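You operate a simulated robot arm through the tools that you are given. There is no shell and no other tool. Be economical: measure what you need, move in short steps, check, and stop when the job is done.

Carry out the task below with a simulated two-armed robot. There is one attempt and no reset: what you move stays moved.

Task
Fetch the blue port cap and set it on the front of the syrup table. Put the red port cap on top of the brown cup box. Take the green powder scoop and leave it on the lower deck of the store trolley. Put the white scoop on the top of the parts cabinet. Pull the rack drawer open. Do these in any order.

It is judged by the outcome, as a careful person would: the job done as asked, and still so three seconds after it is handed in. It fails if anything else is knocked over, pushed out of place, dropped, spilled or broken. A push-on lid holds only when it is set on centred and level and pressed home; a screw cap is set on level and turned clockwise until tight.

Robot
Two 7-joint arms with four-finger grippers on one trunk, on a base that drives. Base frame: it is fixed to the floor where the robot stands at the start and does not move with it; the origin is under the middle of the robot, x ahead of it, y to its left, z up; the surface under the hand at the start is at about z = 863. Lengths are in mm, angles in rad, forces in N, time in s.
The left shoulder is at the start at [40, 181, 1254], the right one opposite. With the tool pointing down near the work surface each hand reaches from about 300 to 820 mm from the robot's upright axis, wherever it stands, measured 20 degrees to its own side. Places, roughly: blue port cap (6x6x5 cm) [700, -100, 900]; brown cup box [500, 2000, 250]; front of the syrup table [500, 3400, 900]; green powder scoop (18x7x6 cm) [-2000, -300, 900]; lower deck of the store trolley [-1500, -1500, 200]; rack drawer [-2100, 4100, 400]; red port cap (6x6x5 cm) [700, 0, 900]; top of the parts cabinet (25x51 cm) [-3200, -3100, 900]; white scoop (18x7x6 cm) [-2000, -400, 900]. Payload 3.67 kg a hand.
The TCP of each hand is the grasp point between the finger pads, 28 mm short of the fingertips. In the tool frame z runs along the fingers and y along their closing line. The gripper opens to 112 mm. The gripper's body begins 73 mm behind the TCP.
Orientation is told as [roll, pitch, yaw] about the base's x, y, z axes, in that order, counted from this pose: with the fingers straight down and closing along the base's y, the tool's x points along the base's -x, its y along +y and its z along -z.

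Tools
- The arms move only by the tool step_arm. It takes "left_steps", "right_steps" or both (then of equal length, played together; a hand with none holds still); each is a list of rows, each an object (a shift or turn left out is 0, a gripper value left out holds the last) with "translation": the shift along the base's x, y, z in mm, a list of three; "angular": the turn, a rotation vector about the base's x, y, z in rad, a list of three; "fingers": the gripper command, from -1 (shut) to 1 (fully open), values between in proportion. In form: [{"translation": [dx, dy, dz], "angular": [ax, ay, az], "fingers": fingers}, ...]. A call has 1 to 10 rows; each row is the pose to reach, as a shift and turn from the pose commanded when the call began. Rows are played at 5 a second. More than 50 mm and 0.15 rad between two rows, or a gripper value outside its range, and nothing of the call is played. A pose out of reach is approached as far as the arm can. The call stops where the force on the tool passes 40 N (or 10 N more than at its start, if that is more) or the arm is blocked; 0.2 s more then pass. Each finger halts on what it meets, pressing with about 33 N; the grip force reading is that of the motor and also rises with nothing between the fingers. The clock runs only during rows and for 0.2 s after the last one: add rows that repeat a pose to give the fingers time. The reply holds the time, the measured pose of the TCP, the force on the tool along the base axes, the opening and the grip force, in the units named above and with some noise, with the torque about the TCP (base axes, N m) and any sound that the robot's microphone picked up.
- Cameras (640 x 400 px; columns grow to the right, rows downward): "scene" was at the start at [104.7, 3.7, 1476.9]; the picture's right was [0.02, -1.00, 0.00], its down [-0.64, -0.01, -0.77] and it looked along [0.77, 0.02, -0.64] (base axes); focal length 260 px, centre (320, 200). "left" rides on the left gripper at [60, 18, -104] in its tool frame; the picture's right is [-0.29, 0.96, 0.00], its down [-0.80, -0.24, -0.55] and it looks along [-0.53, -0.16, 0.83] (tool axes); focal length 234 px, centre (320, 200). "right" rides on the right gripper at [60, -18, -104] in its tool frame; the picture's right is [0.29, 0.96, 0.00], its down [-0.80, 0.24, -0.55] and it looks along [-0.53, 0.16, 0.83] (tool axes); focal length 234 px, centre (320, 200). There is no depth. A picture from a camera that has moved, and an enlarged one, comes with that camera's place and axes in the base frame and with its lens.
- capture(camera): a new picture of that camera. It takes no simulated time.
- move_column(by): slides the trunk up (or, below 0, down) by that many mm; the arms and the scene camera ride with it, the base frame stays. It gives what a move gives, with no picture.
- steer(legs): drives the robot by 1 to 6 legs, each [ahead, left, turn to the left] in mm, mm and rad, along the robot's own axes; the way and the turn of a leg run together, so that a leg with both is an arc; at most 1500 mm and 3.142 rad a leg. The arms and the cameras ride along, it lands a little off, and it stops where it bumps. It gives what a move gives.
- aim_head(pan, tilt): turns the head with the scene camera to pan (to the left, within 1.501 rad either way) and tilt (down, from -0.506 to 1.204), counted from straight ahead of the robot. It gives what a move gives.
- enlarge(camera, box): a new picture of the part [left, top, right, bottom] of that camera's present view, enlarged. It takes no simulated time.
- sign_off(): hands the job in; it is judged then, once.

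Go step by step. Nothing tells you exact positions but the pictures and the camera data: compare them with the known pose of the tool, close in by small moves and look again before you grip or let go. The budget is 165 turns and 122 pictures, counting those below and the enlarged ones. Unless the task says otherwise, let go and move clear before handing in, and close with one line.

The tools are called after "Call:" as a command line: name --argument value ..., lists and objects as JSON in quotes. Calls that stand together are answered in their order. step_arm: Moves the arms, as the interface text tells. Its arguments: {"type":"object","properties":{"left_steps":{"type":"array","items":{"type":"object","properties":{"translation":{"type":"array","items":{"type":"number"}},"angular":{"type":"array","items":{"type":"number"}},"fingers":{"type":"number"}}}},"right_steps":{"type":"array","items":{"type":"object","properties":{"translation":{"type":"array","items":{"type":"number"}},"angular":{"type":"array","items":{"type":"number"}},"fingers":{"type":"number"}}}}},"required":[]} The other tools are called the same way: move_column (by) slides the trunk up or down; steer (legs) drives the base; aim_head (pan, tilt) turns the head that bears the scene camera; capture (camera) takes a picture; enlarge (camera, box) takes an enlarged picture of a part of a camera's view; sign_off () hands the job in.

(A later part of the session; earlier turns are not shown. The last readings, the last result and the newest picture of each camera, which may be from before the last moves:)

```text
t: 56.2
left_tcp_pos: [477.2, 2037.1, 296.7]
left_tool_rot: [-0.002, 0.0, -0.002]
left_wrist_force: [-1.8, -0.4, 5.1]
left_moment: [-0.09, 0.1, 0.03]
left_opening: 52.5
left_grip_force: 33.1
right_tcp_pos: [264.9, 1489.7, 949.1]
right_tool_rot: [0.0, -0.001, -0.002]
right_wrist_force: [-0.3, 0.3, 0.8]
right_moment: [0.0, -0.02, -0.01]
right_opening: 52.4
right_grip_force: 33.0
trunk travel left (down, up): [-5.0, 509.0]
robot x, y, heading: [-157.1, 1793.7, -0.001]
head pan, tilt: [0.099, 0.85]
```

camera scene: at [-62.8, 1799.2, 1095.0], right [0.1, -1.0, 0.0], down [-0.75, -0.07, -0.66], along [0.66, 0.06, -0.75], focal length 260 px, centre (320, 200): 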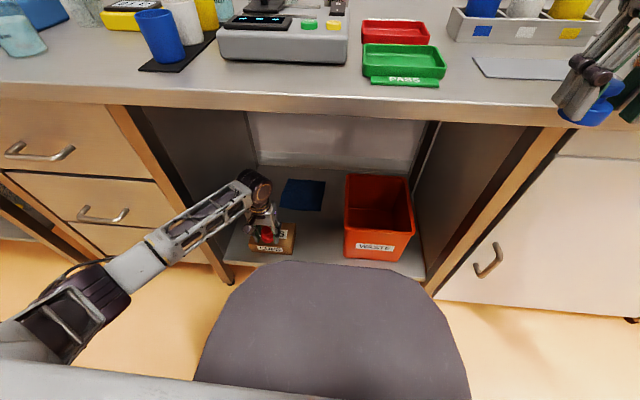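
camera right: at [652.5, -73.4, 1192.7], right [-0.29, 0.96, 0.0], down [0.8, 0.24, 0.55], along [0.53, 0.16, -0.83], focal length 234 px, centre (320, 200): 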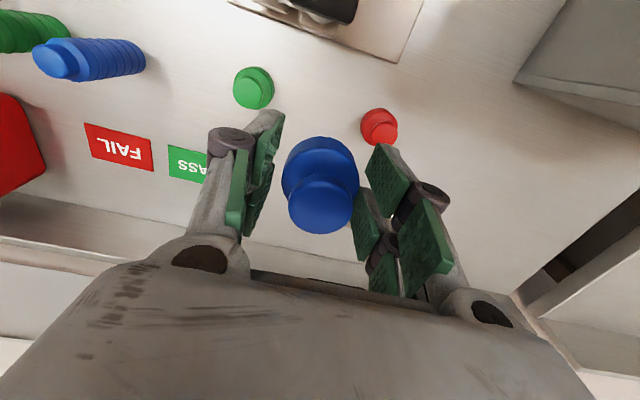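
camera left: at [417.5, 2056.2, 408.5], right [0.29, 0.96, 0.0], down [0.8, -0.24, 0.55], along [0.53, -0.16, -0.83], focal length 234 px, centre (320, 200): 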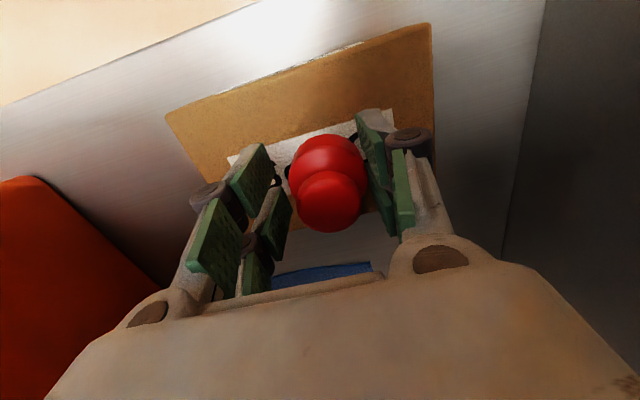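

Contact is felt at 5 N. I'll open part way so the cap rests, rise clear, and look.

Call:
step_arm --left_steps '[{"translation": [0, 0, -1], "fingers": 0.05}, {"translation": [0, 0, -1], "fingers": 0.4}, {"translation": [0, 0, -1], "fingers": 0.4}, {"translation": [0, 0, 30]}, {"translation": [0, 0, 70]}, {"translation": [0, 0, 100]}]'

Call:
capture --camera "left"

```text
t: 57.6
left_tcp_pos: [477.4, 2036.8, 396.6]
left_tool_rot: [-0.002, 0.003, -0.001]
left_wrist_force: [0.2, 0.4, 0.2]
left_moment: [-0.04, -0.01, -0.02]
left_opening: 78.5
left_grip_force: 0.0
right_tcp_pos: [264.9, 1489.7, 949.6]
right_tool_rot: [0.0, -0.001, -0.003]
right_wrist_force: [0.3, 0.0, -0.4]
right_moment: [-0.01, -0.01, -0.02]
right_opening: 52.8
right_grip_force: 32.9
trunk travel left (down, up): [-5.0, 509.0]
robot x, y, heading: [-160.2, 1793.0, -0.003]
head pan, tilt: [0.099, 0.85]
```

```text
88 pictures are left
camera left: at [416.5, 2056.2, 500.4], right [0.29, 0.96, 0.0], down [0.8, -0.24, 0.55], along [0.53, -0.16, -0.83], focal length 234 px, centre (320, 200)
```

left: 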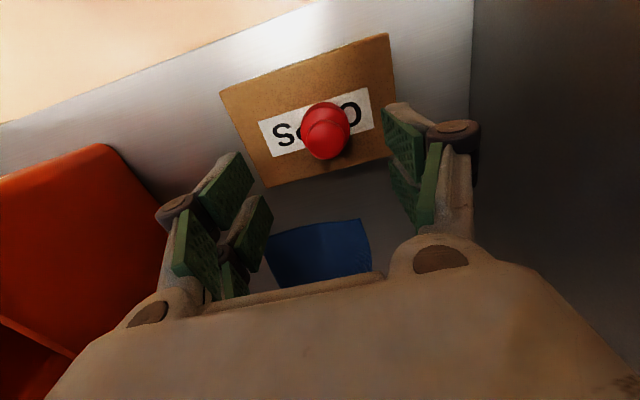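

The red cap sits centred on the cup box. I'll withdraw the left hand the same way, back off, raise up, and look toward the syrup table.

Call:
step_arm --left_steps '[{"translation": [-36, -10, 0]}, {"translation": [-72, -20, 0]}, {"translation": [-102, -35, 5]}, {"translation": [-132, -45, 10]}, {"translation": [-162, -60, 15]}, {"translation": [-192, -70, 20]}, {"translation": [-222, -85, 23]}]'

Call:
steer --legs '[[-340, 0, 0]]'

Call:
step_arm --left_steps '[{"translation": [0, 0, 45]}, {"translation": [0, 0, 90]}, {"translation": [0, 0, 135]}, {"translation": [0, 0, 180]}, {"translation": [0, 0, 225]}, {"translation": [0, 0, 270]}, {"translation": [0, 0, 315]}, {"translation": [0, 0, 360]}, {"translation": [0, 0, 400]}, {"translation": [0, 0, 430]}]'

Call:
move_column --by 400

Call:
steer --legs '[[0, 1400, 0]]'

Call:
aim_head --pan 0.0 --tilt 0.6

Call:
capture --camera "scene"

```text
t: 59.2
left_tcp_pos: [254.9, 1953.3, 420.1]
left_tool_rot: [-0.002, 0.001, -0.001]
left_wrist_force: [-0.5, -0.3, 0.1]
left_moment: [-0.04, 0.03, 0.0]
left_opening: 78.7
left_grip_force: 0.0
right_tcp_pos: [263.6, 1488.6, 949.3]
right_tool_rot: [0.0, 0.0, -0.003]
right_wrist_force: [0.6, -0.6, -0.7]
right_moment: [-0.04, 0.01, -0.01]
right_opening: 52.3
right_grip_force: 33.4
trunk travel left (down, up): [-5.0, 509.0]
robot x, y, heading: [-159.0, 1789.8, -0.003]
head pan, tilt: [0.099, 0.85]
```

```text
t: 61.5
left_tcp_pos: [-85.8, 1955.4, 420.9]
left_tool_rot: [-0.003, 0.0, 0.001]
left_wrist_force: [-0.4, 0.2, 0.4]
left_moment: [-0.01, 0.0, -0.02]
left_opening: 78.7
left_grip_force: 0.0
right_tcp_pos: [-73.5, 1491.1, 949.1]
right_tool_rot: [-0.002, -0.002, -0.002]
right_wrist_force: [-0.6, 0.4, -0.6]
right_moment: [-0.03, -0.05, -0.05]
right_opening: 52.7
right_grip_force: 33.1
trunk travel left (down, up): [-5.0, 509.0]
robot x, y, heading: [-498.5, 1789.2, 0.001]
head pan, tilt: [0.099, 0.85]
```

```text
t: 63.7
left_tcp_pos: [-85.7, 1954.3, 849.1]
left_tool_rot: [-0.001, 0.002, 0.002]
left_wrist_force: [0.0, 0.2, -1.1]
left_moment: [-0.03, -0.03, 0.0]
left_opening: 78.6
left_grip_force: 0.0
right_tcp_pos: [-75.8, 1491.1, 948.8]
right_tool_rot: [0.0, -0.001, -0.002]
right_wrist_force: [0.1, 0.3, -0.5]
right_moment: [0.04, -0.02, -0.02]
right_opening: 52.6
right_grip_force: 33.0
trunk travel left (down, up): [-5.0, 509.0]
robot x, y, heading: [-501.8, 1787.9, -0.001]
head pan, tilt: [0.099, 0.85]
```

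```text
t: 67.5
left_tcp_pos: [-84.0, 1954.3, 1248.2]
left_tool_rot: [-0.001, 0.001, 0.001]
left_wrist_force: [-0.6, 0.6, 0.7]
left_moment: [0.01, 0.04, -0.05]
left_opening: 78.4
left_grip_force: 0.1
right_tcp_pos: [-74.4, 1491.8, 1349.4]
right_tool_rot: [-0.001, 0.001, -0.003]
right_wrist_force: [0.4, 0.3, 0.4]
right_moment: [-0.03, -0.01, 0.02]
right_opening: 52.4
right_grip_force: 32.5
trunk travel left (down, up): [-405.0, 109.0]
robot x, y, heading: [-498.0, 1790.3, 0.0]
head pan, tilt: [0.099, 0.85]
```

```text
t: 74.7
left_tcp_pos: [-84.0, 3353.6, 1246.8]
left_tool_rot: [-0.002, 0.0, 0.004]
left_wrist_force: [-0.2, -0.4, -0.2]
left_moment: [0.03, 0.0, 0.01]
left_opening: 78.2
left_grip_force: 0.1
right_tcp_pos: [-73.2, 2891.1, 1349.1]
right_tool_rot: [0.0, 0.001, 0.003]
right_wrist_force: [0.2, -0.7, -0.7]
right_moment: [0.05, 0.0, 0.04]
right_opening: 52.6
right_grip_force: 33.1
trunk travel left (down, up): [-405.0, 109.0]
robot x, y, heading: [-501.4, 3192.3, -0.003]
head pan, tilt: [0.099, 0.85]
```

```text
t: 75.5
left_tcp_pos: [-85.9, 3355.2, 1247.0]
left_tool_rot: [-0.002, 0.001, 0.004]
left_wrist_force: [-0.5, -0.1, -0.4]
left_moment: [0.0, 0.02, -0.02]
left_opening: 78.7
left_grip_force: 0.0
right_tcp_pos: [-72.4, 2891.1, 1348.6]
right_tool_rot: [0.0, 0.0, 0.002]
right_wrist_force: [0.6, 0.5, -0.5]
right_moment: [0.04, 0.0, 0.01]
right_opening: 52.5
right_grip_force: 33.3
trunk travel left (down, up): [-405.0, 109.0]
robot x, y, heading: [-496.6, 3189.7, -0.001]
head pan, tilt: [0.0, 0.6]
```

```text
87 pictures are left
camera scene: at [-391.7, 3191.9, 1514.8], right [0.0, -1.0, 0.0], down [-0.57, 0.0, -0.82], along [0.82, 0.0, -0.57], focal length 260 px, centre (320, 200)
```

scene: 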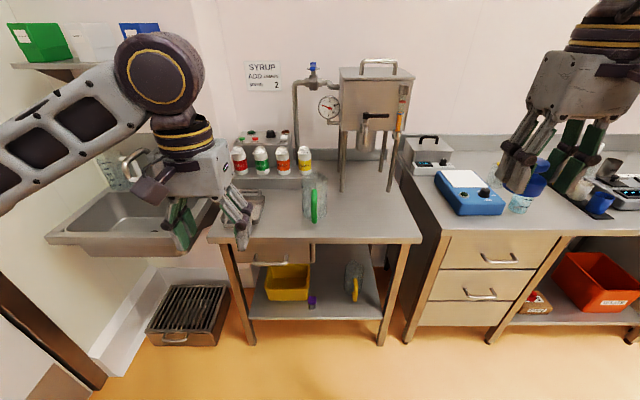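

I can see the syrup table ahead. I'll zoom in to find its free front area.

Call:
enlarge --camera "scene" --box '[200, 130, 440, 260]'

```text
2.67 times, centred on (320, 195) of scene
camera zoom: at [-391.7, 3191.9, 1514.8], right [0.0, -1.0, 0.0], down [-0.57, 0.0, -0.82], along [0.82, 0.0, -0.57], focal length 694 px, centre (320, 213)
```

zoom: 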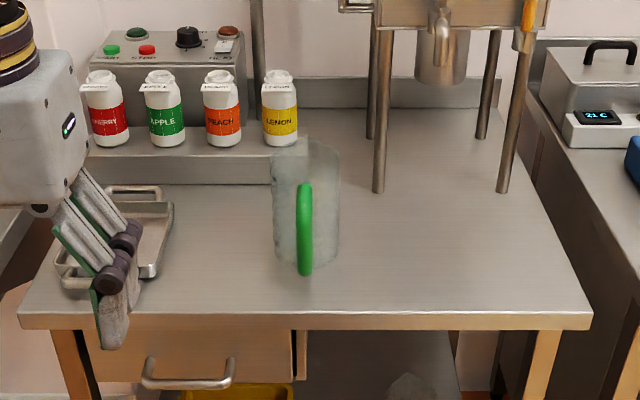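

The gap between the tray and the green-handled jug, around (440, 3345), is free and matches the given spot. I'll drive there and bring the right hand above it.

Call:
steer --legs '[[0, 255, 0], [290, 0, 0]]'

Call:
step_arm --right_steps '[{"translation": [25, 25, -30]}, {"translation": [50, 50, -60]}, {"translation": [75, 75, -90]}, {"translation": [100, 100, -120]}, {"translation": [125, 125, -150]}, {"translation": [150, 150, -180]}, {"translation": [175, 175, -210]}]'

Call:
capture --camera "right"

Call:
capture --camera "scene"

```text
t: 79.0
left_tcp_pos: [206.9, 3605.8, 1248.8]
left_tool_rot: [-0.003, -0.001, 0.003]
left_wrist_force: [-1.0, 0.3, -0.6]
left_moment: [0.02, 0.02, -0.04]
left_opening: 78.2
left_grip_force: 0.1
right_tcp_pos: [217.5, 3143.8, 1350.0]
right_tool_rot: [0.001, -0.001, 0.001]
right_wrist_force: [-0.1, 0.3, -0.3]
right_moment: [0.02, -0.01, 0.01]
right_opening: 52.4
right_grip_force: 32.9
trunk travel left (down, up): [-405.0, 109.0]
robot x, y, heading: [-210.1, 3440.7, -0.001]
head pan, tilt: [0.0, 0.6]
```

```text
t: 80.6
left_tcp_pos: [209.0, 3607.0, 1246.7]
left_tool_rot: [-0.004, 0.002, 0.001]
left_wrist_force: [-0.6, 0.4, -0.7]
left_moment: [-0.02, 0.02, 0.0]
left_opening: 78.3
left_grip_force: 0.1
right_tcp_pos: [394.7, 3319.0, 1139.1]
right_tool_rot: [-0.001, -0.001, 0.0]
right_wrist_force: [0.2, -0.3, -0.6]
right_moment: [-0.01, 0.0, -0.01]
right_opening: 52.8
right_grip_force: 32.6
trunk travel left (down, up): [-405.0, 109.0]
robot x, y, heading: [-209.2, 3441.7, -0.003]
head pan, tilt: [0.0, 0.6]
```

```text
85 pictures are left
camera right: at [334.9, 3300.5, 1242.3], right [-0.29, 0.96, 0.0], down [0.8, 0.24, 0.55], along [0.53, 0.16, -0.83], focal length 234 px, centre (320, 200)
```

right: 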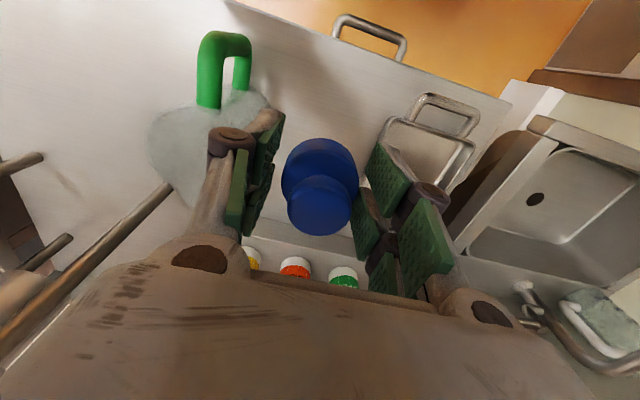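

```text
84 pictures are left
camera scene: at [-98.1, 3445.6, 1514.8], right [0.0, -1.0, 0.0], down [-0.57, 0.0, -0.82], along [0.82, 0.0, -0.57], focal length 260 px, centre (320, 200)
```

scene: 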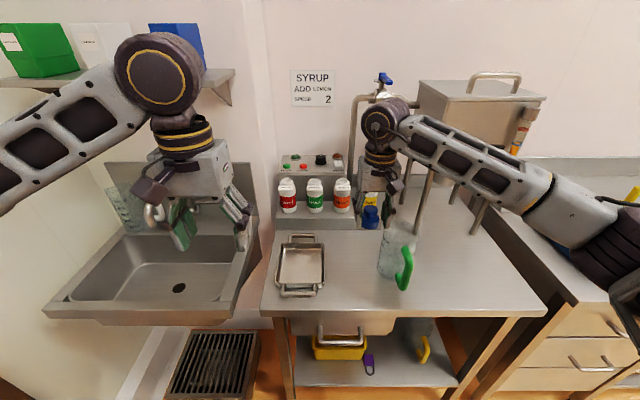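

The gap runs y = 3262–3425. I'll centre the hand at y = 3346 and descend.

Call:
step_arm --right_steps '[{"translation": [12, 14, -30]}, {"translation": [25, 27, -70]}, {"translation": [25, 27, -115]}, {"translation": [25, 27, -160]}, {"translation": [25, 27, -200]}]'

Call:
capture --camera "right"

Call:
enlarge --camera "scene" --box '[260, 130, 440, 310]'

```text
t: 81.8
left_tcp_pos: [207.8, 3606.5, 1247.8]
left_tool_rot: [-0.004, 0.002, 0.0]
left_wrist_force: [0.0, -0.7, -0.7]
left_moment: [0.01, 0.02, 0.05]
left_opening: 78.6
left_grip_force: 0.0
right_tcp_pos: [419.3, 3345.5, 938.7]
right_tool_rot: [0.001, -0.001, -0.001]
right_wrist_force: [0.0, -0.4, -0.1]
right_moment: [0.0, 0.01, 0.03]
right_opening: 52.6
right_grip_force: 33.2
trunk travel left (down, up): [-405.0, 109.0]
robot x, y, heading: [-208.3, 3445.4, -0.003]
head pan, tilt: [0.0, 0.6]
```

```text
83 pictures are left
camera right: at [360.0, 3326.8, 1042.4], right [-0.29, 0.96, 0.0], down [0.8, 0.24, 0.55], along [0.53, 0.16, -0.83], focal length 234 px, centre (320, 200)
```

right: 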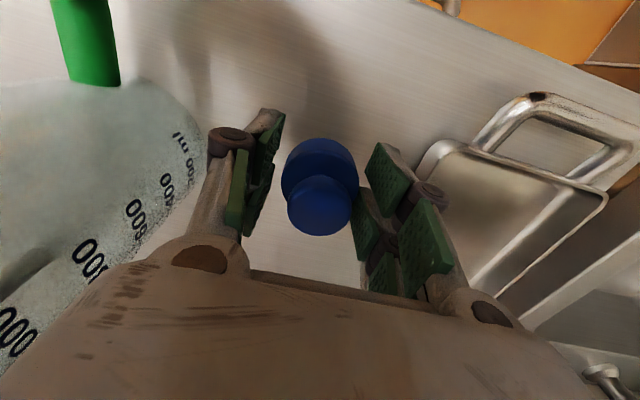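

```text
2.22 times, centred on (350, 220) of scene
camera zoom: at [-98.7, 3444.4, 1514.8], right [0.0, -1.0, 0.0], down [-0.57, 0.0, -0.82], along [0.82, 0.0, -0.57], focal length 579 px, centre (253, 156)
```

zoom: 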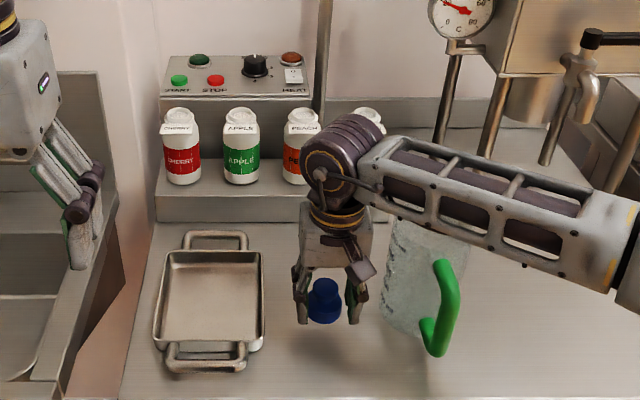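

The forearm passes over the jug. I'll raise the trunk 100 mm so the forearm slopes more steeply, then lower the hand.

Call:
move_column --by 100

Call:
step_arm --right_steps '[{"translation": [0, 0, -45]}, {"translation": [0, 0, -90]}, {"translation": [0, 0, -120]}, {"translation": [0, 0, -132]}, {"translation": [0, 0, -137]}, {"translation": [0, 0, -140]}]'

Call:
capture --camera "right"

Call:
capture --camera "scene"

```text
t: 83.1
left_tcp_pos: [206.9, 3605.9, 1347.8]
left_tool_rot: [-0.002, 0.001, 0.002]
left_wrist_force: [0.6, 0.0, 0.8]
left_moment: [-0.02, -0.04, 0.04]
left_opening: 78.5
left_grip_force: 0.1
right_tcp_pos: [418.8, 3346.3, 1039.3]
right_tool_rot: [-0.002, 0.0, 0.0]
right_wrist_force: [0.0, -0.6, -1.1]
right_moment: [0.03, 0.02, 0.02]
right_opening: 52.4
right_grip_force: 32.8
trunk travel left (down, up): [-505.0, 9.0]
robot x, y, heading: [-205.6, 3444.7, 0.002]
head pan, tilt: [0.0, 0.6]
```

```text
t: 84.5
left_tcp_pos: [207.8, 3605.4, 1348.0]
left_tool_rot: [-0.002, -0.001, 0.002]
left_wrist_force: [-0.1, 0.6, -0.9]
left_moment: [-0.01, -0.02, -0.02]
left_opening: 78.5
left_grip_force: 0.1
right_tcp_pos: [419.8, 3344.0, 898.4]
right_tool_rot: [0.0, 0.001, 0.0]
right_wrist_force: [-1.1, -0.6, 0.0]
right_moment: [-0.01, 0.03, 0.05]
right_opening: 52.6
right_grip_force: 32.6
trunk travel left (down, up): [-505.0, 9.0]
robot x, y, heading: [-205.8, 3441.3, -0.0]
head pan, tilt: [0.0, 0.6]
```

```text
81 pictures are left
camera right: at [359.5, 3326.4, 1003.0], right [-0.29, 0.96, 0.0], down [0.8, 0.24, 0.55], along [0.53, 0.16, -0.83], focal length 234 px, centre (320, 200)
```

right: 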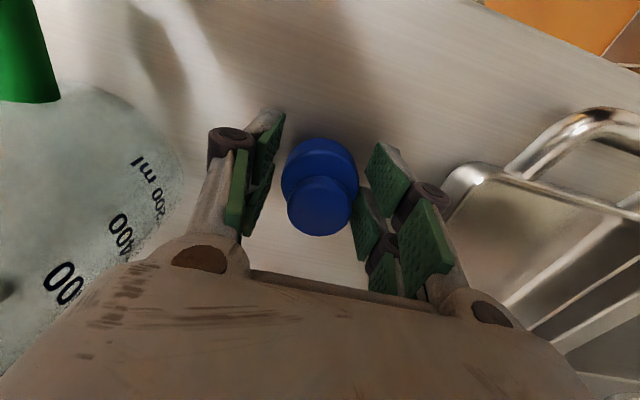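

```text
80 pictures are left
camera scene: at [-99.6, 3444.2, 1615.1], right [0.0, -1.0, 0.0], down [-0.57, 0.0, -0.82], along [0.82, 0.0, -0.57], focal length 260 px, centre (320, 200)
```

scene: 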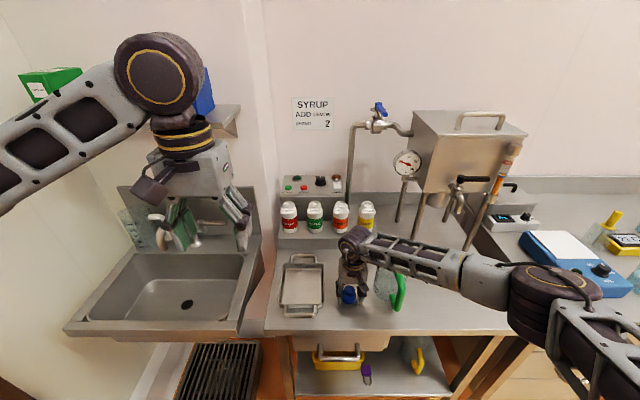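

No contact yet, so I'll lower in small steps to feel the table.

Call:
step_arm --right_steps '[{"translation": [0, 0, -2]}, {"translation": [0, 0, -4]}, {"translation": [0, 0, -4]}]'

```text
t: 85.3
left_tcp_pos: [205.7, 3606.3, 1348.8]
left_tool_rot: [-0.005, 0.0, 0.003]
left_wrist_force: [-1.1, 0.5, -0.1]
left_moment: [0.03, -0.05, -0.02]
left_opening: 78.5
left_grip_force: 0.0
right_tcp_pos: [418.9, 3345.8, 896.6]
right_tool_rot: [0.001, -0.004, -0.001]
right_wrist_force: [0.4, -1.9, 14.1]
right_moment: [-0.33, 0.05, 0.0]
right_opening: 52.6
right_grip_force: 33.3
trunk travel left (down, up): [-505.0, 9.0]
robot x, y, heading: [-204.5, 3442.2, 0.004]
head pan, tilt: [0.0, 0.6]
```

Contact at 14 N. I'll release with a small opening and rise.

Call:
step_arm --right_steps '[{"translation": [0, 0, 1], "fingers": 0.0}, {"translation": [0, 0, 1], "fingers": 0.2}, {"translation": [0, 0, 1], "fingers": 0.2}, {"translation": [0, 0, 1], "fingers": 0.2}, {"translation": [0, 0, 40]}, {"translation": [0, 0, 85]}, {"translation": [0, 0, 130]}, {"translation": [0, 0, 175]}, {"translation": [0, 0, 220]}, {"translation": [0, 0, 265]}]'

Call:
capture --camera "right"

```text
t: 87.5
left_tcp_pos: [207.3, 3607.0, 1348.8]
left_tool_rot: [-0.005, -0.001, 0.001]
left_wrist_force: [-0.6, -0.4, -0.1]
left_moment: [0.03, -0.03, 0.02]
left_opening: 78.4
left_grip_force: 0.0
right_tcp_pos: [417.5, 3345.2, 1160.3]
right_tool_rot: [-0.002, -0.001, -0.001]
right_wrist_force: [-0.5, 0.9, 0.5]
right_moment: [0.01, -0.02, 0.0]
right_opening: 66.9
right_grip_force: 0.1
trunk travel left (down, up): [-505.0, 9.0]
robot x, y, heading: [-209.6, 3443.0, -0.002]
head pan, tilt: [0.0, 0.6]
```

```text
79 pictures are left
camera right: at [357.9, 3326.9, 1264.9], right [-0.29, 0.96, 0.0], down [0.8, 0.24, 0.55], along [0.53, 0.16, -0.83], focal length 234 px, centre (320, 200)
```

right: 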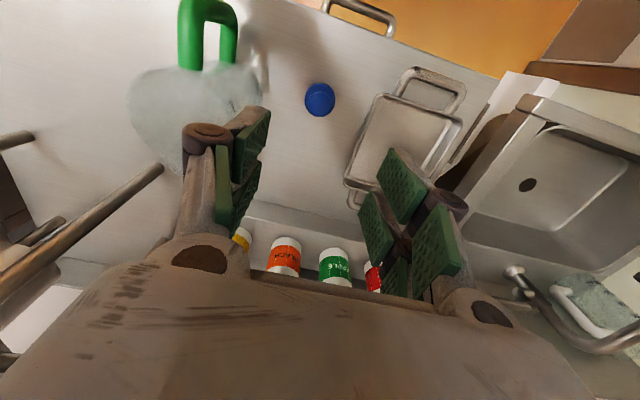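

Blue cap is upright on the front of the syrup table. Next is the rack drawer: I'll tuck the right hand, back off, turn to face +y and strafe toward x ≈ -2100.

Call:
step_arm --right_steps '[{"translation": [-30, -30, 25]}, {"translation": [-60, -60, 50]}, {"translation": [-90, -90, 75]}, {"translation": [-120, -120, 100]}, {"translation": [-150, -150, 125]}, {"translation": [-180, -170, 150]}, {"translation": [-205, -170, 180]}]'

Call:
steer --legs '[[-500, 0, 0], [0, 0, 1.571], [-250, 0, 0], [0, 1350, 0]]'

Call:
capture --camera "scene"

```text
t: 89.1
left_tcp_pos: [206.1, 3608.5, 1348.5]
left_tool_rot: [-0.003, -0.001, 0.003]
left_wrist_force: [-0.3, 0.6, 0.0]
left_moment: [0.01, -0.01, -0.01]
left_opening: 78.4
left_grip_force: 0.1
right_tcp_pos: [212.4, 3176.0, 1340.9]
right_tool_rot: [0.0, -0.001, 0.001]
right_wrist_force: [0.2, 0.1, -0.2]
right_moment: [-0.01, 0.01, -0.01]
right_opening: 67.2
right_grip_force: 0.0
trunk travel left (down, up): [-505.0, 9.0]
robot x, y, heading: [-207.8, 3441.2, -0.001]
head pan, tilt: [0.0, 0.6]
```

```text
t: 104.4
left_tcp_pos: [-2224.0, 3600.6, 1348.2]
left_tool_rot: [-0.002, -0.001, 1.576]
left_wrist_force: [0.8, 0.3, 0.1]
left_moment: [-0.02, 0.0, 0.0]
left_opening: 78.3
left_grip_force: 0.0
right_tcp_pos: [-1795.7, 3607.2, 1340.8]
right_tool_rot: [0.001, 0.002, 1.574]
right_wrist_force: [0.5, -0.6, -0.6]
right_moment: [0.01, 0.02, 0.01]
right_opening: 66.9
right_grip_force: 0.2
trunk travel left (down, up): [-505.0, 9.0]
robot x, y, heading: [-2058.9, 3184.9, 1.572]
head pan, tilt: [0.0, 0.6]
```

```text
78 pictures are left
camera scene: at [-2061.0, 3296.1, 1615.1], right [1.0, 0.0, 0.0], down [0.0, -0.57, -0.82], along [0.0, 0.82, -0.57], focal length 260 px, centre (320, 200)
```

scene: 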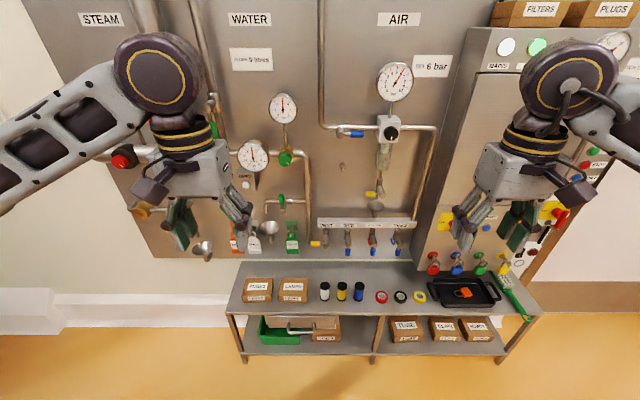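

Call:
enlarge --camera "scene" --box '[210, 240, 390, 370]'

```text
3.08 times, centred on (300, 305) of scene
camera zoom: at [-2061.0, 3296.1, 1615.1], right [1.0, 0.0, 0.0], down [0.0, -0.57, -0.82], along [0.0, 0.82, -0.57], focal length 801 px, centre (382, -123)
```

zoom: 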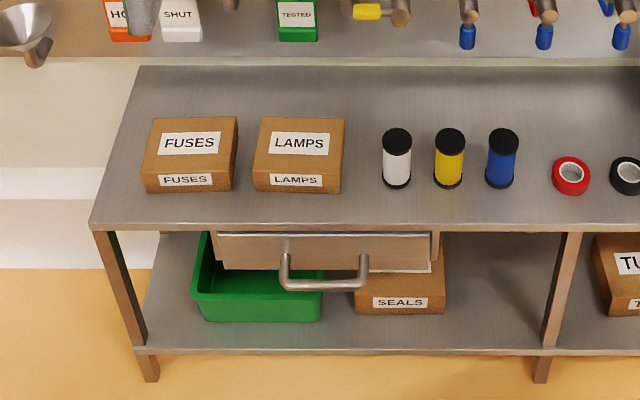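

The rack drawer has a horizontal bar handle at about x=-2148, y≈3945, z≈405. I'll reach the left hand forward and start turning it to point at the rack, with the fingers closing vertically.

Call:
step_arm --left_steps '[{"translation": [0, 45, -10], "angular": [0, 0, 0]}, {"translation": [0, 90, -20], "angular": [0.08, 0.08, -0.08]}, {"translation": [0, 135, -30], "angular": [0.16, 0.16, -0.16]}, {"translation": [0, 180, -40], "angular": [0.24, 0.24, -0.24]}, {"translation": [0, 220, -50], "angular": [0.32, 0.32, -0.32]}, {"translation": [0, 235, -60], "angular": [0.4, 0.4, -0.4]}, {"translation": [0, 235, -60], "angular": [0.48, 0.48, -0.48]}, {"translation": [0, 235, -60], "angular": [0.56, 0.56, -0.56]}, {"translation": [0, 235, -60], "angular": [0.64, 0.64, -0.64]}]'

Call:
capture --camera "scene"

```text
t: 106.4
left_tcp_pos: [-2225.4, 3833.9, 1287.5]
left_tool_rot: [0.836, -0.343, 0.735]
left_wrist_force: [-0.1, 0.0, 0.8]
left_moment: [-0.04, 0.01, -0.02]
left_opening: 78.4
left_grip_force: 0.1
right_tcp_pos: [-1795.3, 3606.0, 1340.2]
right_tool_rot: [-0.001, 0.0, 1.576]
right_wrist_force: [0.7, 0.5, 0.6]
right_moment: [-0.01, 0.02, 0.0]
right_opening: 67.3
right_grip_force: 0.2
trunk travel left (down, up): [-505.0, 9.0]
robot x, y, heading: [-2057.2, 3186.4, 1.57]
head pan, tilt: [0.0, 0.6]
```

```text
76 pictures are left
camera scene: at [-2062.1, 3295.7, 1615.1], right [1.0, 0.0, 0.0], down [0.0, -0.56, -0.83], along [0.0, 0.83, -0.56], focal length 260 px, centre (320, 200)
```

scene: 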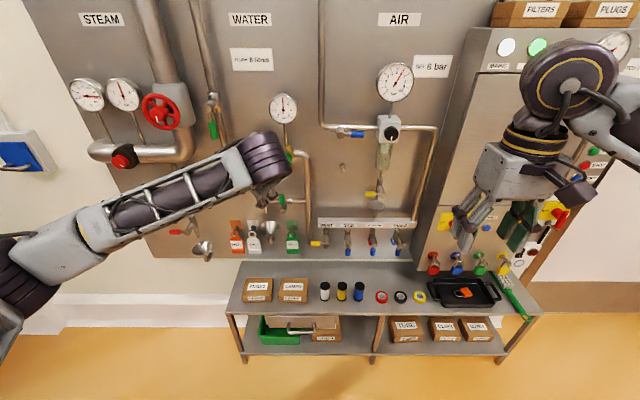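

The rotation works. I'll finish it.

Call:
step_arm --left_steps '[{"angular": [0.082, 0.082, -0.082]}, {"angular": [0.164, 0.164, -0.164]}, {"angular": [0.246, 0.246, -0.246]}, {"angular": [0.328, 0.328, -0.328]}, {"angular": [0.41, 0.41, -0.41]}, {"angular": [0.492, 0.492, -0.492]}, {"angular": [0.569, 0.569, -0.569]}, {"angular": [0.569, 0.569, -0.569], "fingers": 0.3}]'

Call:
capture --camera "left"

Call:
capture --camera "scene"

```text
t: 108.2
left_tcp_pos: [-2225.0, 3835.5, 1287.6]
left_tool_rot: [1.569, -0.004, 0.0]
left_wrist_force: [0.5, 0.1, 0.5]
left_moment: [0.02, 0.02, -0.03]
left_opening: 72.7
left_grip_force: 0.1
right_tcp_pos: [-1794.2, 3607.0, 1340.0]
right_tool_rot: [0.0, 0.0, 1.574]
right_wrist_force: [0.5, 0.1, -0.5]
right_moment: [0.01, 0.02, 0.01]
right_opening: 67.1
right_grip_force: 0.0
trunk travel left (down, up): [-505.0, 9.0]
robot x, y, heading: [-2062.5, 3187.8, 1.574]
head pan, tilt: [0.0, 0.6]
```

```text
75 pictures are left
camera left: at [-2285.2, 3731.5, 1305.5], right [0.28, 0.0, 0.96], down [0.8, -0.55, -0.24], along [0.53, 0.83, -0.16], focal length 234 px, centre (320, 200)
```

left: 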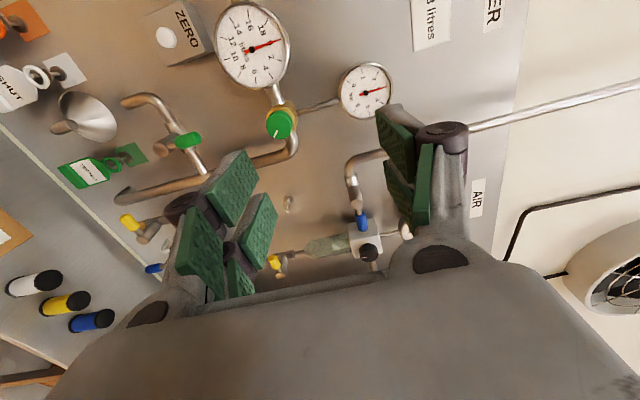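

```text
74 pictures are left
camera scene: at [-2061.3, 3296.2, 1615.1], right [1.0, 0.0, 0.0], down [0.0, -0.57, -0.82], along [0.0, 0.82, -0.57], focal length 260 px, centre (320, 200)
```

scene: 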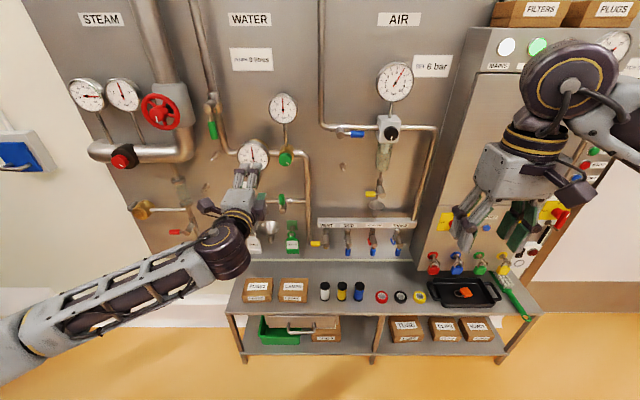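

The hand points at the rack. I'll strafe right 77 mm and lower the trunk.

Call:
steer --legs '[[0, -77, 0]]'

Call:
move_column --by -400

Call:
move_column --by -95

Call:
aim_head --pan 0.15 --tilt 0.7

Call:
capture --camera "scene"

```text
t: 109.3
left_tcp_pos: [-2154.4, 3835.1, 1286.4]
left_tool_rot: [1.568, -0.01, 0.001]
left_wrist_force: [-1.1, 0.1, 0.0]
left_moment: [0.01, 0.03, -0.05]
left_opening: 72.9
left_grip_force: 0.1
right_tcp_pos: [-1724.7, 3606.8, 1341.2]
right_tool_rot: [-0.004, 0.0, 1.574]
right_wrist_force: [-0.6, 0.4, -0.4]
right_moment: [-0.02, -0.08, 0.0]
right_opening: 67.2
right_grip_force: 0.0
trunk travel left (down, up): [-505.0, 9.0]
robot x, y, heading: [-1984.1, 3186.5, 1.573]
head pan, tilt: [0.0, 0.6]
```

```text
t: 113.1
left_tcp_pos: [-2151.1, 3834.9, 887.6]
left_tool_rot: [1.568, -0.005, 0.002]
left_wrist_force: [0.1, 0.5, -1.0]
left_moment: [0.03, 0.03, -0.01]
left_opening: 72.7
left_grip_force: 0.1
right_tcp_pos: [-1719.9, 3606.3, 940.5]
right_tool_rot: [-0.001, 0.0, 1.574]
right_wrist_force: [-0.3, 0.7, -0.9]
right_moment: [0.0, 0.01, 0.02]
right_opening: 66.8
right_grip_force: 0.1
trunk travel left (down, up): [-105.0, 409.0]
robot x, y, heading: [-1988.8, 3186.1, 1.572]
head pan, tilt: [0.0, 0.6]
```

```text
t: 114.4
left_tcp_pos: [-2150.1, 3835.5, 794.5]
left_tool_rot: [1.567, -0.006, 0.001]
left_wrist_force: [0.2, 0.9, 0.0]
left_moment: [0.01, -0.02, -0.02]
left_opening: 72.6
left_grip_force: 0.0
right_tcp_pos: [-1718.8, 3606.9, 846.9]
right_tool_rot: [0.001, -0.002, 1.574]
right_wrist_force: [0.0, 0.1, 0.0]
right_moment: [0.0, 0.01, -0.02]
right_opening: 67.1
right_grip_force: 0.0
trunk travel left (down, up): [-10.0, 504.0]
robot x, y, heading: [-1984.3, 3186.1, 1.575]
head pan, tilt: [0.0, 0.6]
```

```text
t: 115.1
left_tcp_pos: [-2149.6, 3835.1, 793.7]
left_tool_rot: [1.566, -0.004, 0.002]
left_wrist_force: [-0.1, -0.2, 0.9]
left_moment: [0.01, 0.02, -0.04]
left_opening: 72.7
left_grip_force: 0.1
right_tcp_pos: [-1718.8, 3606.6, 846.2]
right_tool_rot: [-0.001, 0.0, 1.574]
right_wrist_force: [0.3, 0.2, -0.2]
right_moment: [0.03, 0.03, 0.01]
right_opening: 67.1
right_grip_force: 0.1
trunk travel left (down, up): [-10.0, 504.0]
robot x, y, heading: [-1983.8, 3184.5, 1.575]
head pan, tilt: [0.15, 0.7]
```

```text
73 pictures are left
camera scene: at [-1998.0, 3291.7, 1112.0], right [0.99, 0.15, 0.0], down [0.1, -0.64, -0.77], along [-0.12, 0.76, -0.64], focal length 260 px, centre (320, 200)
```

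scene: 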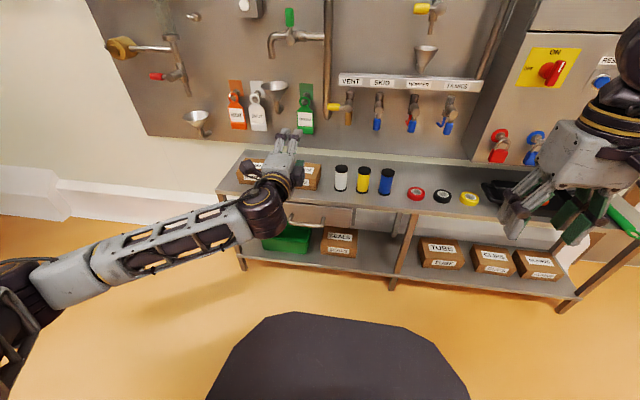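

The handle shows just right of the hand. I'll lower the left hand to handle height, still about 80 mm in front of it.

Call:
step_arm --left_steps '[{"translation": [0, 0, -43]}, {"translation": [0, 0, -86]}, {"translation": [0, 0, -129]}, {"translation": [0, 0, -172]}, {"translation": [0, 0, -215]}, {"translation": [0, 0, -258]}, {"translation": [0, 0, -301]}, {"translation": [0, 0, -344]}, {"translation": [0, 0, -387]}]'

Call:
enlarge --camera "scene" --box '[200, 140, 420, 300]'

Call:
capture --camera "left"

```text
t: 117.1
left_tcp_pos: [-2151.9, 3835.2, 406.2]
left_tool_rot: [1.57, -0.005, 0.002]
left_wrist_force: [-0.3, 0.8, -0.2]
left_moment: [0.02, -0.01, -0.01]
left_opening: 72.7
left_grip_force: 0.0
right_tcp_pos: [-1719.9, 3607.1, 846.4]
right_tool_rot: [0.001, 0.0, 1.575]
right_wrist_force: [-0.7, -0.3, 1.0]
right_moment: [-0.01, -0.01, -0.05]
right_opening: 67.3
right_grip_force: 0.0
trunk travel left (down, up): [-10.0, 504.0]
robot x, y, heading: [-1984.5, 3183.7, 1.576]
head pan, tilt: [0.15, 0.7]
```

```text
2.50 times, centred on (310, 220) of scene
camera zoom: at [-1998.1, 3291.9, 1112.0], right [0.99, 0.15, 0.0], down [0.1, -0.64, -0.76], along [-0.12, 0.76, -0.64], focal length 651 px, centre (345, 150)
```

zoom: 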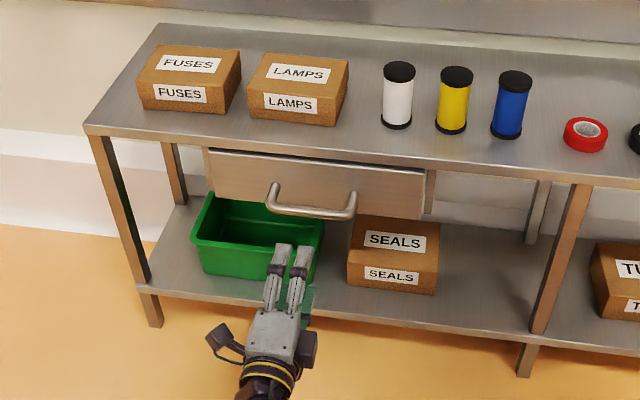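

```text
71 pictures are left
camera left: at [-2210.8, 3731.0, 424.2], right [0.28, 0.0, 0.96], down [0.8, -0.55, -0.23], along [0.53, 0.83, -0.16], focal length 234 px, centre (320, 200)
```

left: 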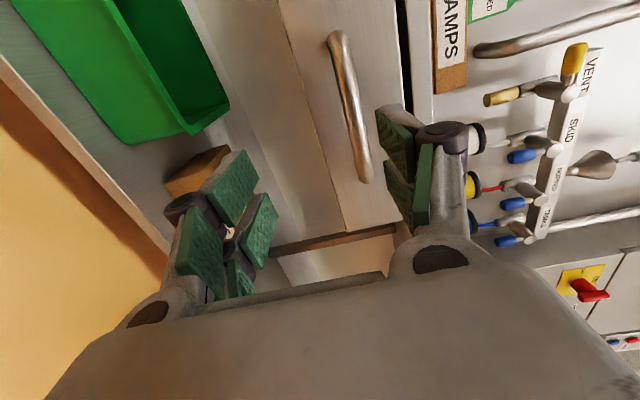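

The handle bar is at about (-2156, 3949, 435). I'll raise 29 mm and advance so the bar comes between the fingers.

Call:
step_arm --left_steps '[{"translation": [-3, 0, 29]}, {"translation": [-3, 35, 29]}, {"translation": [-3, 70, 29]}, {"translation": [-3, 90, 29]}, {"translation": [-3, 102, 29]}]'

Call:
capture --camera "left"

Call:
enlarge --camera "scene" --box '[200, 140, 420, 300]'

```text
t: 118.3
left_tcp_pos: [-2154.1, 3937.7, 436.4]
left_tool_rot: [1.569, -0.005, 0.001]
left_wrist_force: [0.7, 0.1, -0.4]
left_moment: [0.02, -0.02, -0.03]
left_opening: 73.0
left_grip_force: 0.0
right_tcp_pos: [-1719.8, 3607.0, 845.9]
right_tool_rot: [0.002, 0.001, 1.575]
right_wrist_force: [-0.1, 0.7, -0.2]
right_moment: [0.01, 0.03, 0.01]
right_opening: 67.1
right_grip_force: 0.0
trunk travel left (down, up): [-10.0, 504.0]
robot x, y, heading: [-1980.3, 3185.4, 1.572]
head pan, tilt: [0.15, 0.7]
```

```text
70 pictures are left
camera left: at [-2212.5, 3834.0, 453.3], right [0.28, 0.0, 0.96], down [0.8, -0.55, -0.23], along [0.53, 0.83, -0.16], focal length 234 px, centre (320, 200)
```

left: 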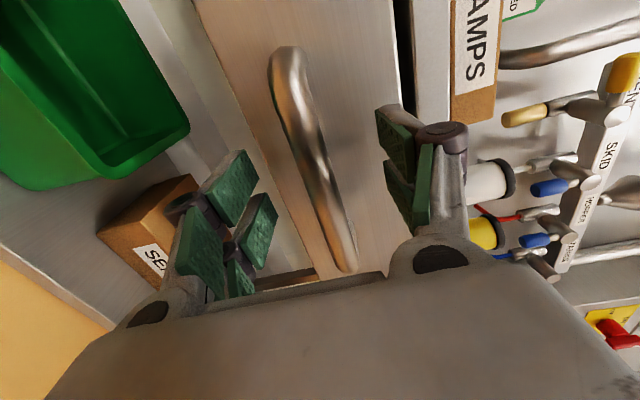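

```text
2.50 times, centred on (310, 220) of scene
camera zoom: at [-1998.0, 3291.8, 1112.0], right [0.99, 0.15, 0.0], down [0.1, -0.64, -0.76], along [-0.12, 0.76, -0.64], focal length 651 px, centre (345, 150)
```

zoom: 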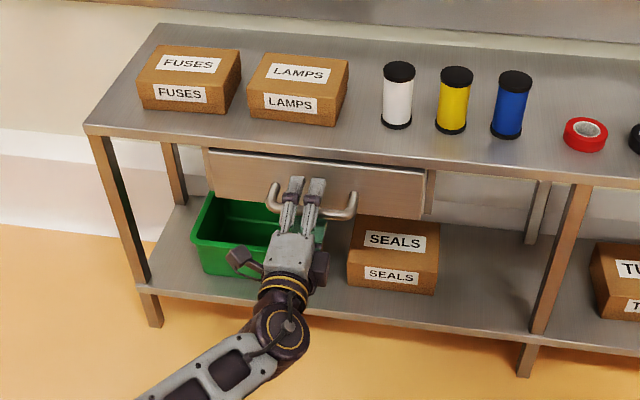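

The bar is just at fingertip depth. I'll advance 15 mm more and close.

Call:
step_arm --left_steps '[{"translation": [0, 8, 0]}, {"translation": [0, 15, 0]}, {"translation": [0, 15, 0], "fingers": -0.2}, {"translation": [0, 15, 0], "fingers": -1}, {"translation": [0, 15, 0], "fingers": -1}, {"translation": [0, 15, 0], "fingers": -1}]'

Call:
capture --camera "left"

```text
t: 119.7
left_tcp_pos: [-2152.6, 3953.3, 437.8]
left_tool_rot: [1.569, -0.003, 0.001]
left_wrist_force: [-0.1, 6.5, 4.9]
left_moment: [-0.06, 0.76, 0.08]
left_opening: 16.2
left_grip_force: 45.0
right_tcp_pos: [-1719.6, 3607.0, 846.1]
right_tool_rot: [-0.002, -0.002, 1.574]
right_wrist_force: [-0.1, 0.2, -0.9]
right_moment: [0.02, 0.04, -0.02]
right_opening: 67.1
right_grip_force: 0.0
trunk travel left (down, up): [-10.0, 504.0]
robot x, y, heading: [-1984.7, 3185.2, 1.569]
head pan, tilt: [0.15, 0.7]
```

```text
68 pictures are left
camera left: at [-2212.3, 3849.1, 454.8], right [0.28, 0.0, 0.96], down [0.8, -0.55, -0.24], along [0.53, 0.83, -0.16], focal length 234 px, centre (320, 200)
```

left: 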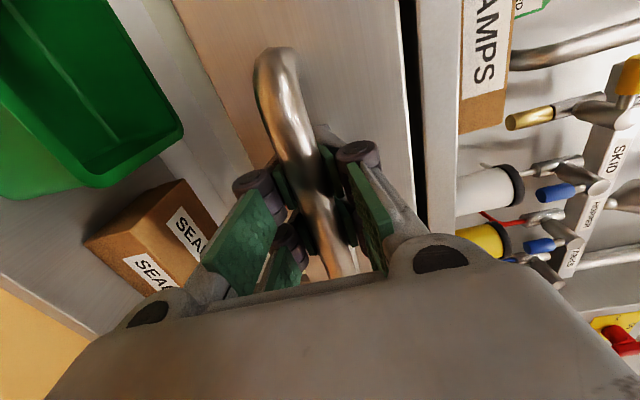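

The handle is gripped. I'll pull by driving straight back 150 mm.

Call:
steer --legs '[[-150, 0, 0]]'

Call:
capture --camera "scene"

```text
t: 121.1
left_tcp_pos: [-2152.9, 3800.6, 436.8]
left_tool_rot: [1.569, -0.004, 0.002]
left_wrist_force: [-0.6, -1.4, 10.8]
left_moment: [-0.25, 0.49, -0.4]
left_opening: 16.1
left_grip_force: 45.1
right_tcp_pos: [-1718.7, 3454.5, 847.4]
right_tool_rot: [-0.001, -0.003, 1.576]
right_wrist_force: [0.3, -0.8, -0.9]
right_moment: [-0.02, 0.0, 0.01]
right_opening: 66.7
right_grip_force: 0.0
trunk travel left (down, up): [-10.0, 504.0]
robot x, y, heading: [-1984.0, 3034.1, 1.572]
head pan, tilt: [0.15, 0.7]
```

```text
67 pictures are left
camera scene: at [-1997.4, 3138.7, 1112.2], right [0.99, 0.15, 0.0], down [0.1, -0.64, -0.77], along [-0.12, 0.76, -0.64], focal length 260 px, centre (320, 200)
```

scene: 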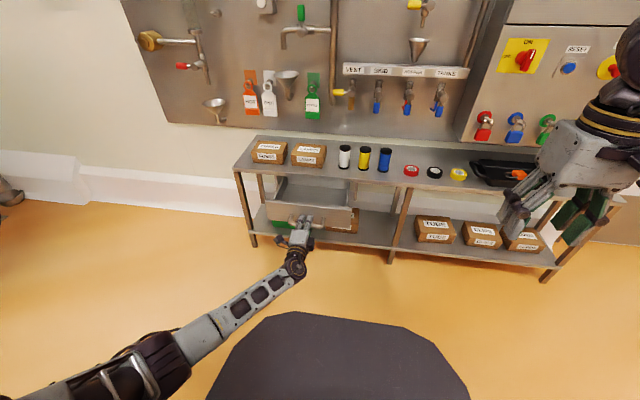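

The drawer slides freely. I'll pull another 70 mm, watching the force.

Call:
steer --legs '[[-70, 0, 0]]'

Call:
enlarge --camera "scene" --box '[210, 120, 410, 260]'

```text
t: 122.0
left_tcp_pos: [-2152.8, 3770.8, 437.1]
left_tool_rot: [1.568, -0.003, 0.001]
left_wrist_force: [-0.6, -1.3, 0.3]
left_moment: [-0.05, 0.3, -0.14]
left_opening: 14.6
left_grip_force: 44.9
right_tcp_pos: [-1719.1, 3423.8, 846.0]
right_tool_rot: [0.001, -0.003, 1.577]
right_wrist_force: [0.3, 0.3, 0.2]
right_moment: [0.01, 0.0, 0.02]
right_opening: 67.3
right_grip_force: 0.1
trunk travel left (down, up): [-10.0, 504.0]
robot x, y, heading: [-1985.6, 3004.6, 1.579]
head pan, tilt: [0.15, 0.7]
stopped in leg 1: the force on the tool passed its limit at 179 N (the readings are from after the stop); the commanded pose is now the measured one
```

```text
2.86 times, centred on (310, 190) of scene
camera zoom: at [-1997.5, 3108.0, 1112.0], right [0.99, 0.15, 0.0], down [0.1, -0.64, -0.76], along [-0.12, 0.76, -0.64], focal length 744 px, centre (349, 229)
```

zoom: 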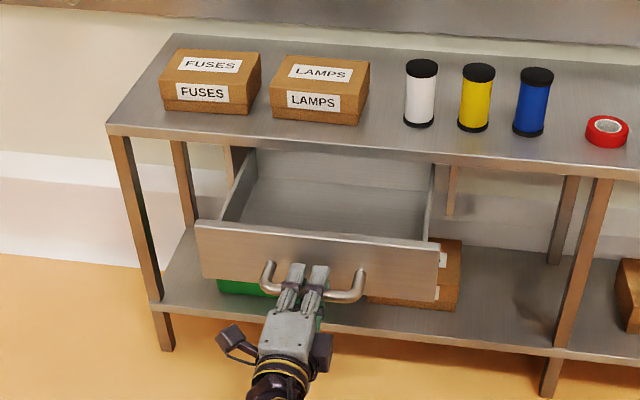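

The drawer has reached its stop, fully open by about 180 mm, and nothing on the rack has shifted. I'll release and back away.

Call:
step_arm --left_steps '[{"fingers": -0.4}, {"fingers": 0.3}, {"fingers": 0.3}, {"fingers": 0.3}, {"translation": [0, -20, 0]}]'

Call:
steer --legs '[[-400, 0, 0]]'

Call:
capture --camera "scene"

```text
t: 123.2
left_tcp_pos: [-2154.0, 3750.5, 436.9]
left_tool_rot: [1.567, -0.004, 0.002]
left_wrist_force: [-0.3, 0.1, 0.3]
left_moment: [0.0, 0.05, 0.04]
left_opening: 72.8
left_grip_force: 0.1
right_tcp_pos: [-1719.5, 3424.0, 846.6]
right_tool_rot: [0.004, -0.002, 1.575]
right_wrist_force: [-0.3, -1.0, -0.1]
right_moment: [0.02, 0.02, 0.01]
right_opening: 67.0
right_grip_force: 0.1
trunk travel left (down, up): [-10.0, 504.0]
robot x, y, heading: [-1989.4, 3000.5, 1.575]
head pan, tilt: [0.15, 0.7]
```

```text
t: 125.8
left_tcp_pos: [-2152.7, 3348.9, 437.5]
left_tool_rot: [1.566, -0.004, 0.002]
left_wrist_force: [-0.7, -0.1, -0.2]
left_moment: [0.0, 0.03, 0.01]
left_opening: 73.0
left_grip_force: 0.1
right_tcp_pos: [-1717.7, 3022.2, 846.8]
right_tool_rot: [0.002, -0.001, 1.574]
right_wrist_force: [0.8, -0.1, 0.1]
right_moment: [0.03, -0.03, 0.01]
right_opening: 67.1
right_grip_force: 0.1
trunk travel left (down, up): [-10.0, 504.0]
robot x, y, heading: [-1985.9, 2601.5, 1.574]
head pan, tilt: [0.15, 0.7]
```

```text
65 pictures are left
camera scene: at [-1996.3, 2706.5, 1112.1], right [0.99, 0.15, 0.0], down [0.1, -0.64, -0.77], along [-0.12, 0.76, -0.64], focal length 260 px, centre (320, 200)
```

scene: 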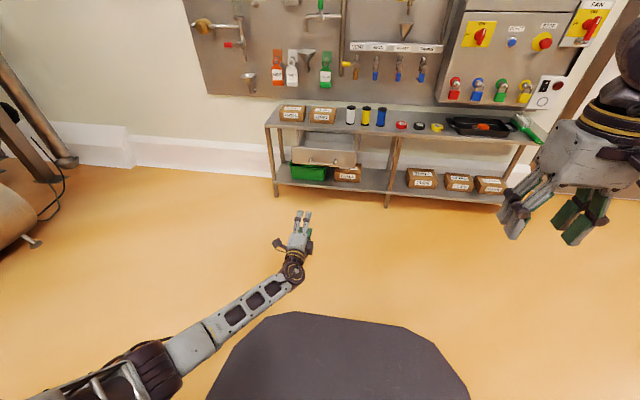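

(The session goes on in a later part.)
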